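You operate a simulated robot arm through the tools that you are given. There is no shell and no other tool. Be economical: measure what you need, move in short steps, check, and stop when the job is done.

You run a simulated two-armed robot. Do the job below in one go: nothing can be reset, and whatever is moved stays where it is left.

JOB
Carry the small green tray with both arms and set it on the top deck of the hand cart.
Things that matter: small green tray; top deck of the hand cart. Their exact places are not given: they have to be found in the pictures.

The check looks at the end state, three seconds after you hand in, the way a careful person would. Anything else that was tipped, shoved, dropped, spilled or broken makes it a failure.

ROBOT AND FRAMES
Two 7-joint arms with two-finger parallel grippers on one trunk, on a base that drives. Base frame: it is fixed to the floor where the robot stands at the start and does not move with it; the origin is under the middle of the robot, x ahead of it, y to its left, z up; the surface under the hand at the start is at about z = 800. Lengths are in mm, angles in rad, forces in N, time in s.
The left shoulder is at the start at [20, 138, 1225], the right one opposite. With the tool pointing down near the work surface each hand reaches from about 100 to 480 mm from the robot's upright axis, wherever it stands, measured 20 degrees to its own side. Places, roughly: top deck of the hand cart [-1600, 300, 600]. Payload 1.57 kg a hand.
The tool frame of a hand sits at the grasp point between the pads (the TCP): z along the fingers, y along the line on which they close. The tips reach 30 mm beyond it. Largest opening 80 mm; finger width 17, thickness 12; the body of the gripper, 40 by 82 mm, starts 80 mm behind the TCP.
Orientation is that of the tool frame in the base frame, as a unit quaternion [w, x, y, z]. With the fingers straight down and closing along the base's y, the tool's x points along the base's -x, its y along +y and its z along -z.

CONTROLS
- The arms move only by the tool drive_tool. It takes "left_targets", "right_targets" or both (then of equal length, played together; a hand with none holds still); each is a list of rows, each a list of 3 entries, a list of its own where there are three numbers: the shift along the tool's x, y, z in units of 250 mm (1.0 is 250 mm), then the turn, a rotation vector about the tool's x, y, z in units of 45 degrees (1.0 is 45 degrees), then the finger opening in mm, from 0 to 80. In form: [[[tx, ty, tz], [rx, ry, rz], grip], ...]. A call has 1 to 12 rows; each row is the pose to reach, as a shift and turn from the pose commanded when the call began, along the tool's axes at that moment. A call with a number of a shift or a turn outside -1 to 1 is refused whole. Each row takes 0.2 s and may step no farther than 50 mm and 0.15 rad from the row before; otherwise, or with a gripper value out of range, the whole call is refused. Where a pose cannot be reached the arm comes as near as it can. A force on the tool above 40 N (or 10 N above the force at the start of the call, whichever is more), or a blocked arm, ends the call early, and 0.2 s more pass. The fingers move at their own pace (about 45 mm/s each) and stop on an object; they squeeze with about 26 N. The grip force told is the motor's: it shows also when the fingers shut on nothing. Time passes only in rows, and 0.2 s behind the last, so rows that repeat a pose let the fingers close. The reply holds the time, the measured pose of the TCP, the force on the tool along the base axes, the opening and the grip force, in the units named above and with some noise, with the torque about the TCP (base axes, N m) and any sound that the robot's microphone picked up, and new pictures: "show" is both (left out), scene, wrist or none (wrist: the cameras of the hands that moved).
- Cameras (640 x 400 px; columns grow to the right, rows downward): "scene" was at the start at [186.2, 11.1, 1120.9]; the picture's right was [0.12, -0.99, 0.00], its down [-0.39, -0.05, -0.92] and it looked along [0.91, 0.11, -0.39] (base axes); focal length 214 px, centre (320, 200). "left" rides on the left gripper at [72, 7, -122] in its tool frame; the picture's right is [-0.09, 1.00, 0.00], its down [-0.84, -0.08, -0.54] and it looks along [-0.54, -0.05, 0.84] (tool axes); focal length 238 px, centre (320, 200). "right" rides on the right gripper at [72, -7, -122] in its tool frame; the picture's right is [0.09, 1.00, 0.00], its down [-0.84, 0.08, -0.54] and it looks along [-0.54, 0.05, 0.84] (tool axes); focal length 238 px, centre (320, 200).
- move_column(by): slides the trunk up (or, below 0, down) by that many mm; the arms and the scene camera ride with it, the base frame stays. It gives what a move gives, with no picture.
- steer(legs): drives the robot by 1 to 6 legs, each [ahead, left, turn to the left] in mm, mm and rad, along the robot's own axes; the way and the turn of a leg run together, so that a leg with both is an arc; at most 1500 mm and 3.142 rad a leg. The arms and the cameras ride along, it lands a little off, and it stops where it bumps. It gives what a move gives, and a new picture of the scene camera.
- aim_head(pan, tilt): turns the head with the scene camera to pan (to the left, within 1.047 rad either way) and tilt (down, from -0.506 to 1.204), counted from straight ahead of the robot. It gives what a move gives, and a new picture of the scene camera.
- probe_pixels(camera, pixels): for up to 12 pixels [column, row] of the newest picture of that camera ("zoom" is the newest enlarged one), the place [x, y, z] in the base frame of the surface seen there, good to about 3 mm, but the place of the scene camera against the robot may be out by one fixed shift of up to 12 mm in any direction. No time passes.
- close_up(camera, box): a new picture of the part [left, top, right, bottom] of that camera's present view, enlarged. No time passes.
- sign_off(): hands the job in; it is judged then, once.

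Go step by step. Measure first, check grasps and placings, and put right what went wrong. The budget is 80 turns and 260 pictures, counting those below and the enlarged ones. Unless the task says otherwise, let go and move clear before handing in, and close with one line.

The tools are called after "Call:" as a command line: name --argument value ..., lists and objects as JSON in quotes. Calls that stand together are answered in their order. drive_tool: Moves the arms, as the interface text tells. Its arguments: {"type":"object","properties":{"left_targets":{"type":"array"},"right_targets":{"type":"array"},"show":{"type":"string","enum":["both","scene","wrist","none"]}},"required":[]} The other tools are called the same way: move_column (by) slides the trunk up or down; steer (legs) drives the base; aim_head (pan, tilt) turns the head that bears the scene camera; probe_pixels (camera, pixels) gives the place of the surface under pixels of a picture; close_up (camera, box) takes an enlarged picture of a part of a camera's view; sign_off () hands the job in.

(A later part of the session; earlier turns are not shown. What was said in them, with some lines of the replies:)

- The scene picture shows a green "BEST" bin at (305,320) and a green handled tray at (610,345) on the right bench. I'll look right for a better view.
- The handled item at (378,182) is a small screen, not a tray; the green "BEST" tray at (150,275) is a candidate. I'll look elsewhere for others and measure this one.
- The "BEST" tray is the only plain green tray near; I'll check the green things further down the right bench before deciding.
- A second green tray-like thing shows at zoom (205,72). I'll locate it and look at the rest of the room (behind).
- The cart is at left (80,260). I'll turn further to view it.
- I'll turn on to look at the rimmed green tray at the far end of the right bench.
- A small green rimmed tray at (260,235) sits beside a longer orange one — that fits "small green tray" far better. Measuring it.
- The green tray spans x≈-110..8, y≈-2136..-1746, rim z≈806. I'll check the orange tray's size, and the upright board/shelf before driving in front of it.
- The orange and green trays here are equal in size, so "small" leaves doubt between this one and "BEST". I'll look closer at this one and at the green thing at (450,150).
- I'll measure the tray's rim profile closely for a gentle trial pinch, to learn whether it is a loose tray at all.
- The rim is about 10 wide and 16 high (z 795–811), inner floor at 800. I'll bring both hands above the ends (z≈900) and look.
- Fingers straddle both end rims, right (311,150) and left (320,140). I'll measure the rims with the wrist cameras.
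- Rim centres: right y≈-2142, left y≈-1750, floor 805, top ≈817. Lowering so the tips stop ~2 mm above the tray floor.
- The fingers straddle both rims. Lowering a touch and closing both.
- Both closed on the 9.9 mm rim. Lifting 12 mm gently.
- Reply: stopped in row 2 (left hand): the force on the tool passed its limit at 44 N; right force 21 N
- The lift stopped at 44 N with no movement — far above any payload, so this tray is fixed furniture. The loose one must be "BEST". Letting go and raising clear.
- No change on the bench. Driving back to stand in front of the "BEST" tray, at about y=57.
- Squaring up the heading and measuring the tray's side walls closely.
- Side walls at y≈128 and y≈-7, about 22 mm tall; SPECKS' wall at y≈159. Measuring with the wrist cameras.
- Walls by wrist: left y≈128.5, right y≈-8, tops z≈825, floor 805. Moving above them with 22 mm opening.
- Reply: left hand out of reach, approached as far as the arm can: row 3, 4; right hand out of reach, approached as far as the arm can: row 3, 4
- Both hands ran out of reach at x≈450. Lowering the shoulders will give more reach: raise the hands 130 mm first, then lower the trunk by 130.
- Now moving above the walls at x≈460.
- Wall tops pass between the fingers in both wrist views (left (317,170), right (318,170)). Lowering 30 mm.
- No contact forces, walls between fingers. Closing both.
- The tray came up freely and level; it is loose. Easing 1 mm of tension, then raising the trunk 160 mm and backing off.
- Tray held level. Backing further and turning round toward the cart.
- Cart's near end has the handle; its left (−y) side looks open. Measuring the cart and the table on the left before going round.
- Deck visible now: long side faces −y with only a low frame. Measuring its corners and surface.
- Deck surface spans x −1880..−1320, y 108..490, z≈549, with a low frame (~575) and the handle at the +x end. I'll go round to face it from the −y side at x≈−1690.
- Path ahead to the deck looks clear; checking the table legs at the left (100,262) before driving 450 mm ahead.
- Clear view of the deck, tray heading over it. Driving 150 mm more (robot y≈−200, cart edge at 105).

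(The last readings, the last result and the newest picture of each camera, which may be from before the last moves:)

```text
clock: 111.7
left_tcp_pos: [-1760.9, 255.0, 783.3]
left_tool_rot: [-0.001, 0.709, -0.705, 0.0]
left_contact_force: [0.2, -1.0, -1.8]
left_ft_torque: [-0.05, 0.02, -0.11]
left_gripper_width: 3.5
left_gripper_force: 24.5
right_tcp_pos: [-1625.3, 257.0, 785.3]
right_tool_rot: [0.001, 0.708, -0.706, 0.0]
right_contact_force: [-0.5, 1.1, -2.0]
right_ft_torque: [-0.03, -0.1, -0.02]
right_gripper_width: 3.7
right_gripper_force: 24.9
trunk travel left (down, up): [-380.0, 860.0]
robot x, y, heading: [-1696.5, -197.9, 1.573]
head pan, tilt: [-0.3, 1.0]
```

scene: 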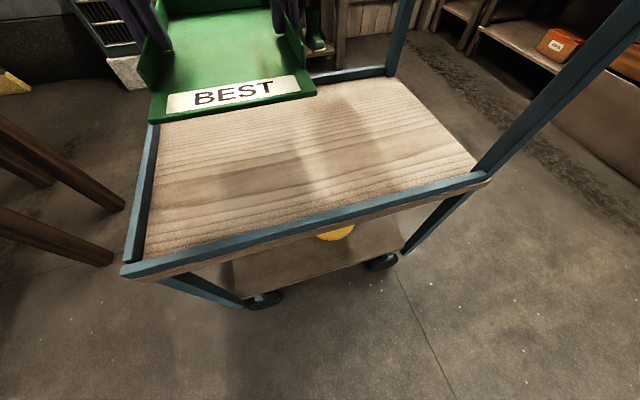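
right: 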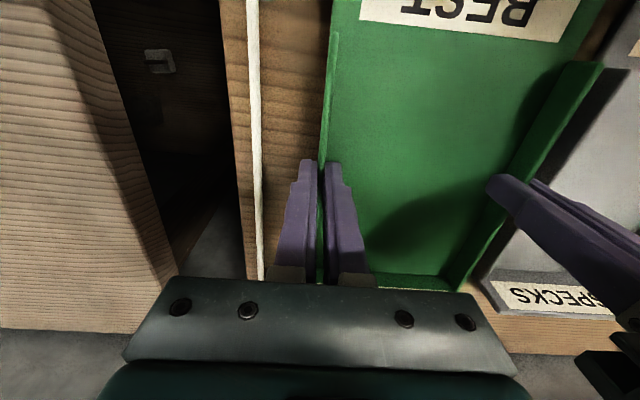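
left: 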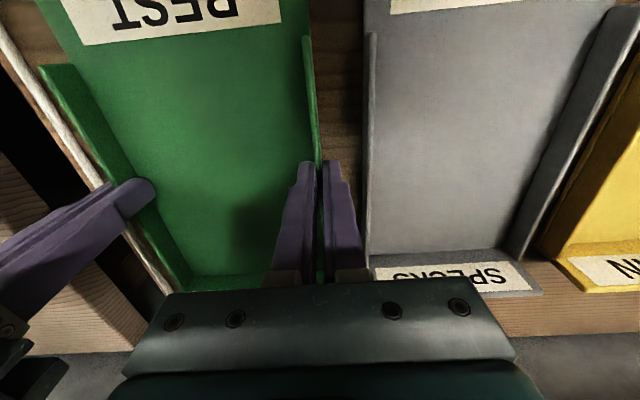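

Now checking where the right arm is relative to the cart's handle post before lowering further.

Call:
aim_head --pan -0.9 --tilt 0.4

Call:
close_up --camera "left" --box '[0, 0, 640, 400]'

Call:
close_up --camera "right" --box '[0, 0, 640, 400]'

```text
clock: 112.7
left_tcp_pos: [-1758.8, 256.3, 783.3]
left_tool_rot: [0.0, 0.709, -0.705, 0.001]
left_contact_force: [0.4, -0.6, -0.1]
left_ft_torque: [-0.03, 0.01, -0.07]
left_gripper_width: 3.8
left_gripper_force: 24.8
right_tcp_pos: [-1624.5, 256.5, 784.5]
right_tool_rot: [0.003, 0.708, -0.706, -0.001]
right_contact_force: [-1.0, 0.9, -1.2]
right_ft_torque: [-0.04, -0.13, 0.0]
right_gripper_width: 3.7
right_gripper_force: 24.6
trunk travel left (down, up): [-380.0, 860.0]
robot x, y, heading: [-1693.9, -200.2, 1.573]
head pan, tilt: [-0.901, 0.4]
```

scene: 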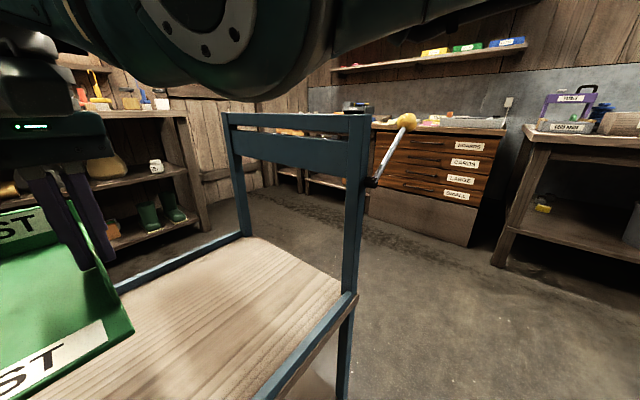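

```text
1.00 times, centred on (320, 200) of left (not enlarged: the box is as wide or as high as the picture)
```

zoom: 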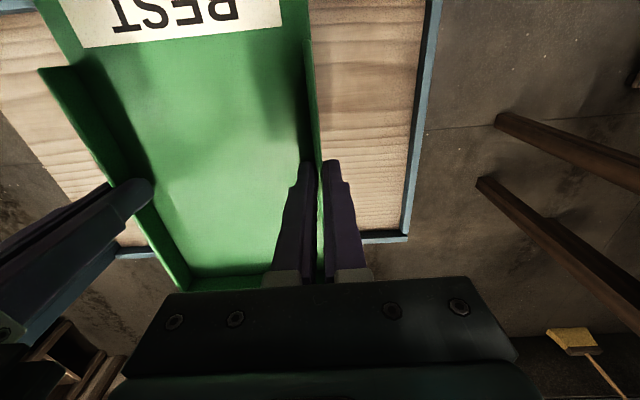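

```text
1.00 times, centred on (320, 200) of right (not enlarged: the box is as wide or as high as the picture)
```

zoom: 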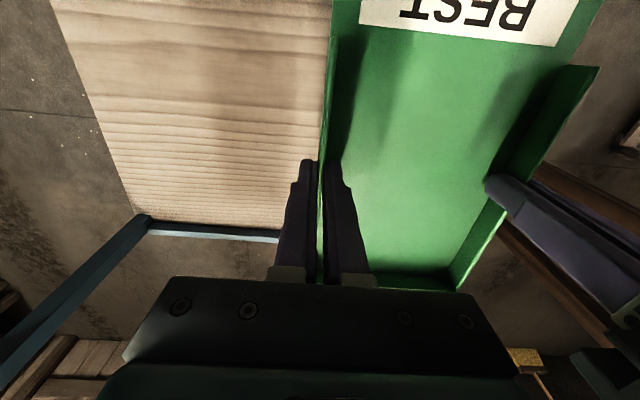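

Measuring the arm's underside at (230,100) and the post.

Call:
probe_pixels --camera "scene" --pixels '[[240, 100], [170, 80], [320, 50], [380, 5], [400, 2], [210, 30], [350, 120], [230, 120], [120, 40], [410, 120]]'

```text
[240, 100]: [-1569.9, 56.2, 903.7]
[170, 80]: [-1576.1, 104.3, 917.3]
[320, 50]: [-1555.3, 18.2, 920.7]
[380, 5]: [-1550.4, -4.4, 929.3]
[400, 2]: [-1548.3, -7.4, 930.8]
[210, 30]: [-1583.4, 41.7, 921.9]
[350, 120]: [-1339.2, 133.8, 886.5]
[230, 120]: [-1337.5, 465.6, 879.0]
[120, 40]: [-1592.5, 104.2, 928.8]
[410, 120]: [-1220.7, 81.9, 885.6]
```

Arm underside at z≈904, well inside of the post (x −1340), and it stays above the deck. Lowering 175 mm and measuring the gap.

Call:
move_column --by -175

Call:
aim_head --pan -0.2 --tilt 0.9

Call:
close_up --camera "left" --box '[0, 0, 640, 400]'

```text
clock: 114.6
left_tcp_pos: [-1760.2, 254.8, 607.2]
left_tool_rot: [-0.001, 0.709, -0.705, 0.0]
left_contact_force: [0.5, -0.8, 0.2]
left_ft_torque: [-0.04, 0.01, -0.08]
left_gripper_width: 3.6
left_gripper_force: 24.8
right_tcp_pos: [-1624.4, 257.3, 611.2]
right_tool_rot: [0.001, 0.708, -0.706, -0.001]
right_contact_force: [0.4, 1.4, -2.1]
right_ft_torque: [-0.04, -0.13, -0.04]
right_gripper_width: 3.7
right_gripper_force: 24.4
trunk travel left (down, up): [-205.0, 1035.0]
robot x, y, heading: [-1694.4, -198.1, 1.572]
head pan, tilt: [-0.901, 0.4]
```

```text
clock: 115.7
left_tcp_pos: [-1759.9, 256.5, 608.0]
left_tool_rot: [-0.001, 0.709, -0.706, 0.001]
left_contact_force: [-0.6, -1.0, -0.4]
left_ft_torque: [-0.06, 0.0, -0.07]
left_gripper_width: 3.6
left_gripper_force: 24.5
right_tcp_pos: [-1625.2, 257.4, 610.3]
right_tool_rot: [0.002, 0.708, -0.706, -0.001]
right_contact_force: [0.2, 0.6, -2.7]
right_ft_torque: [0.05, -0.13, -0.04]
right_gripper_width: 4.0
right_gripper_force: 24.5
trunk travel left (down, up): [-205.0, 1035.0]
robot x, y, heading: [-1694.5, -197.3, 1.572]
head pan, tilt: [-0.201, 0.901]
```

scene: 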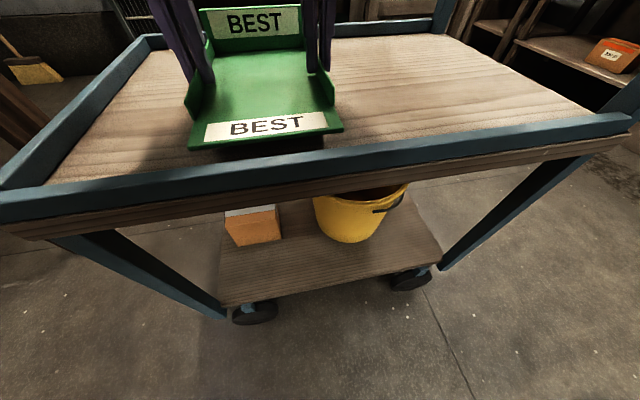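

```text
1.00 times, centred on (320, 200) of left (not enlarged: the box is as wide or as high as the picture)
```

zoom: 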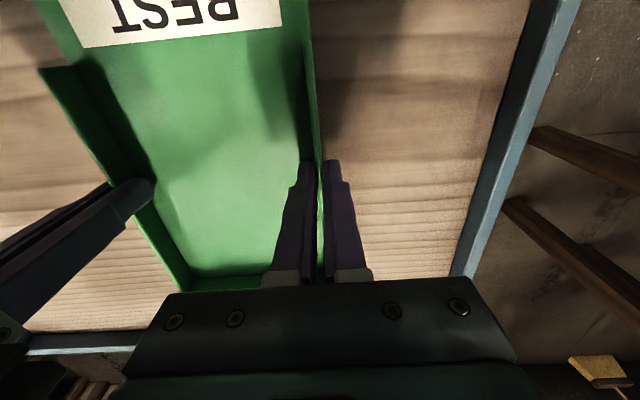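

The tray is well inside the deck frame. Measuring the deck under the left hand, then lowering.

Call:
probe_pixels --camera "zoom" --pixels '[[400, 150], [400, 220], [380, 60], [200, 120], [240, 200]]'

Call:
probe_pixels --camera "scene" --pixels '[[190, 150], [343, 130], [250, 165], [400, 100], [150, 100], [265, 158]]'

```text
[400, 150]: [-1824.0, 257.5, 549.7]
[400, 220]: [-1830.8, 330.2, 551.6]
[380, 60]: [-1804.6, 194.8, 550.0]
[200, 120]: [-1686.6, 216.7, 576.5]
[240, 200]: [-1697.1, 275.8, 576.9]
```

```text
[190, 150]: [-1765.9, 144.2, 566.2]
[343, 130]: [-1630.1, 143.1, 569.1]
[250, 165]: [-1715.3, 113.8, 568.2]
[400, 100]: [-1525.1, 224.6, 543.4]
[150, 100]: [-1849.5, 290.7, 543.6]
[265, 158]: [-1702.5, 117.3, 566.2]
```

Deck at 550, tray floor at 576.5 → bottom ≈571.5. Lowering 17 mm, then the last few mm by the arms.

Call:
drive_tool --left_targets '[[[0, 0, 0.016], [0, 0, 0], 0], [[0, 0, 0.032], [0, 0, 0], 0], [[0, 0, 0.048], [0, 0, 0], 0], [[0, 0, 0.064], [0, 0, 0], 0], [[0, 0, 0.072], [0, 0, 0], 0], [[0, 0, 0.078], [0, 0, 0], 0], [[0, 0, 0.082], [0, 0, 0], 0]]' --right_targets '[[[0, 0, 0.016], [0, 0, 0], 0], [[0, 0, 0.032], [0, 0, 0], 0], [[0, 0, 0.048], [0, 0, 0], 0], [[0, 0, 0.064], [0, 0, 0], 0], [[0, 0, 0.072], [0, 0, 0], 0], [[0, 0, 0.078], [0, 0, 0], 0], [[0, 0, 0.082], [0, 0, 0], 0]]'

```text
clock: 117.3
left_tcp_pos: [-1759.2, 255.7, 589.1]
left_tool_rot: [-0.001, 0.709, -0.706, 0.0]
left_contact_force: [-2.1, -3.2, 8.2]
left_ft_torque: [0.63, 0.1, -0.01]
left_gripper_width: 3.8
left_gripper_force: 24.6
right_tcp_pos: [-1623.4, 257.6, 590.3]
right_tool_rot: [0.0, 0.708, -0.706, -0.001]
right_contact_force: [2.6, -2.9, 5.1]
right_ft_torque: [0.65, -0.13, 0.0]
right_gripper_width: 3.5
right_gripper_force: 25.0
trunk travel left (down, up): [-205.0, 1035.0]
robot x, y, heading: [-1697.1, -197.5, 1.572]
head pan, tilt: [-0.201, 0.901]
```

scene: 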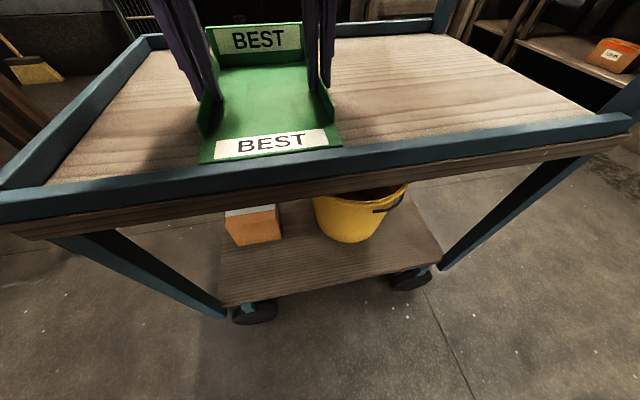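
right: 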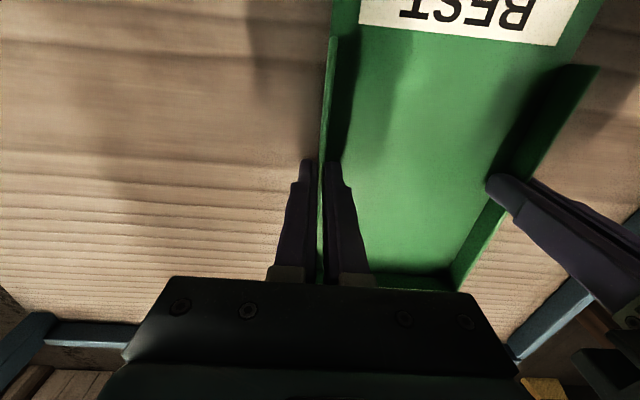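
left: 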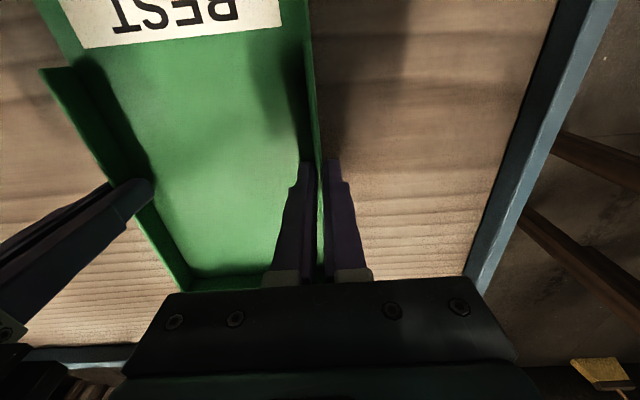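

Upward forces of 8 N and 5 N show the tray rests on the deck. Opening the fingers to 22 mm.

Call:
drive_tool --left_targets '[[[0, 0, 0], [0, 0, 0], 10], [[0, 0, 0], [0, 0, 0], 22], [[0, 0, 0], [0, 0, 0], 22]]' --right_targets '[[[0, 0, 0], [0, 0, 0], 10], [[0, 0, 0], [0, 0, 0], 22], [[0, 0, 0], [0, 0, 0], 22]]'

```text
clock: 118.1
left_tcp_pos: [-1759.5, 256.6, 587.6]
left_tool_rot: [0.0, 0.708, -0.706, 0.001]
left_contact_force: [0.1, 0.4, -0.8]
left_ft_torque: [0.01, 0.01, 0.02]
left_gripper_width: 22.1
left_gripper_force: 0.1
right_tcp_pos: [-1625.3, 257.6, 590.2]
right_tool_rot: [0.002, 0.708, -0.706, -0.001]
right_contact_force: [0.2, -0.7, -0.8]
right_ft_torque: [-0.04, -0.01, 0.0]
right_gripper_width: 22.2
right_gripper_force: 0.0
trunk travel left (down, up): [-205.0, 1035.0]
robot x, y, heading: [-1694.0, -197.7, 1.571]
head pan, tilt: [-0.201, 0.901]
```

scene: 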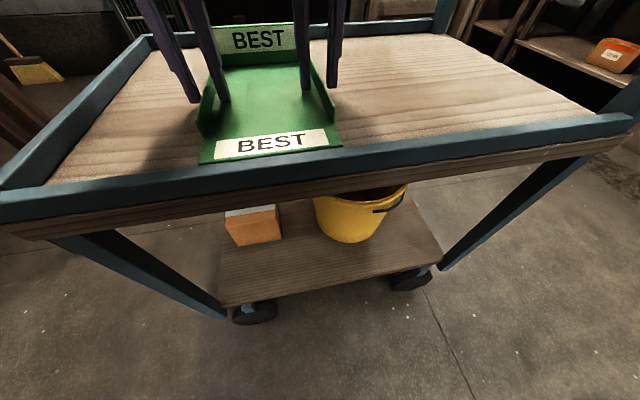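
right: 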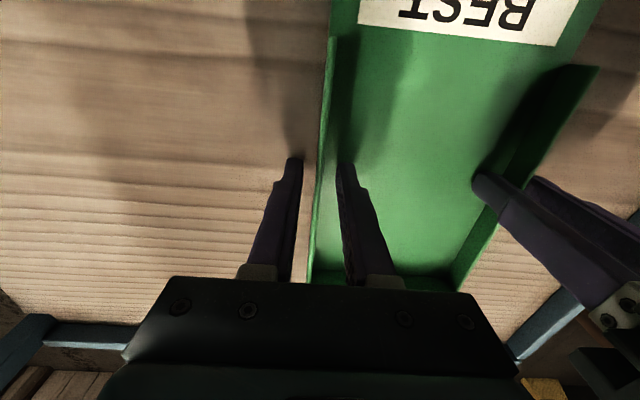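
left: 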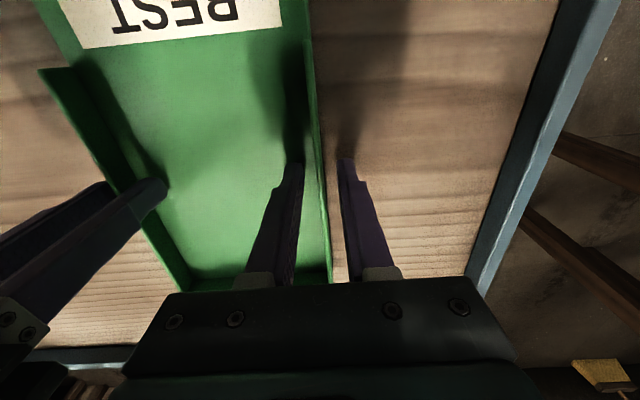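

Both released cleanly and the tray lies flat. Raising the trunk 400 mm straight up, then backing off to check.

Call:
move_column --by 400

Call:
steer --legs '[[-450, 0, 0]]'

Call:
close_up --camera "scene" --box '[160, 0, 480, 200]'

```text
clock: 121.9
left_tcp_pos: [-1759.1, 255.5, 987.9]
left_tool_rot: [0.0, 0.709, -0.706, 0.001]
left_contact_force: [-0.7, 0.5, 0.0]
left_ft_torque: [-0.01, 0.03, 0.01]
left_gripper_width: 22.1
left_gripper_force: 0.0
right_tcp_pos: [-1624.4, 256.4, 990.2]
right_tool_rot: [0.001, 0.708, -0.706, 0.0]
right_contact_force: [-0.3, 0.2, 1.4]
right_ft_torque: [0.0, -0.03, 0.02]
right_gripper_width: 22.2
right_gripper_force: 0.2
trunk travel left (down, up): [-605.0, 635.0]
robot x, y, heading: [-1695.6, -199.1, 1.57]
head pan, tilt: [-0.201, 0.901]
```

```text
clock: 124.7
left_tcp_pos: [-1757.0, -195.7, 988.8]
left_tool_rot: [0.0, -0.705, 0.709, 0.0]
left_contact_force: [-0.6, -0.5, -0.2]
left_ft_torque: [0.0, 0.01, 0.01]
left_gripper_width: 22.0
left_gripper_force: 0.1
right_tcp_pos: [-1622.3, -195.9, 990.1]
right_tool_rot: [-0.002, -0.705, 0.709, 0.001]
right_contact_force: [-0.1, -0.8, -0.4]
right_ft_torque: [-0.02, -0.02, 0.02]
right_gripper_width: 22.0
right_gripper_force: 0.0
trunk travel left (down, up): [-605.0, 635.0]
robot x, y, heading: [-1693.1, -651.2, 1.559]
head pan, tilt: [-0.201, 0.901]
```

scene: 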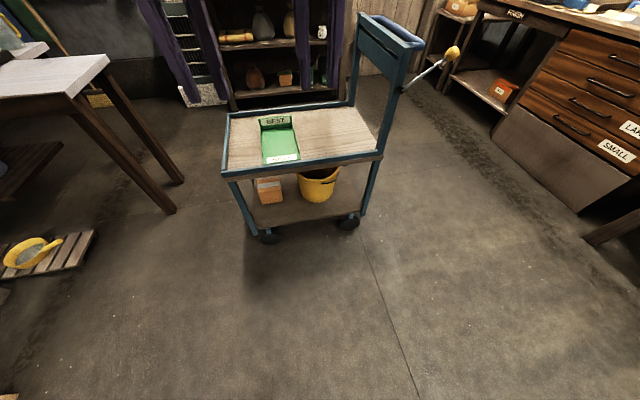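

```text
2.00 times, centred on (320, 100) of scene
```

zoom: 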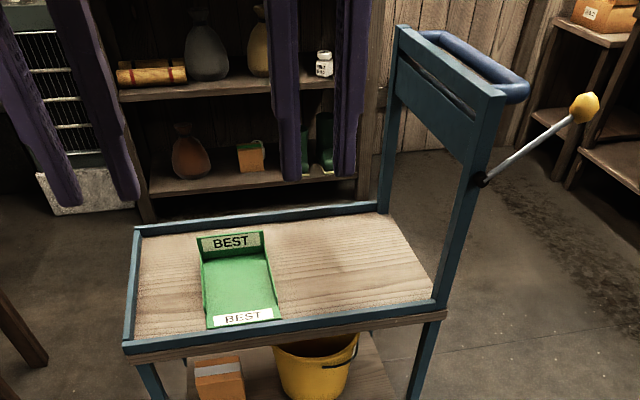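

The tray sits flat on the top deck, inside the frame (zoom (238,280)). The hands are clear and nothing else was disturbed, so I'm handing in.

Call:
sign_off

```text
The job is handed in.
```

The small green tray (labelled "BEST") is on the hand cart's top deck, flat and inside the frame, and both hands have let go and moved clear. I first tried a similar green tray on another bench, but it was fixed down, didn't move, and I let go of it.
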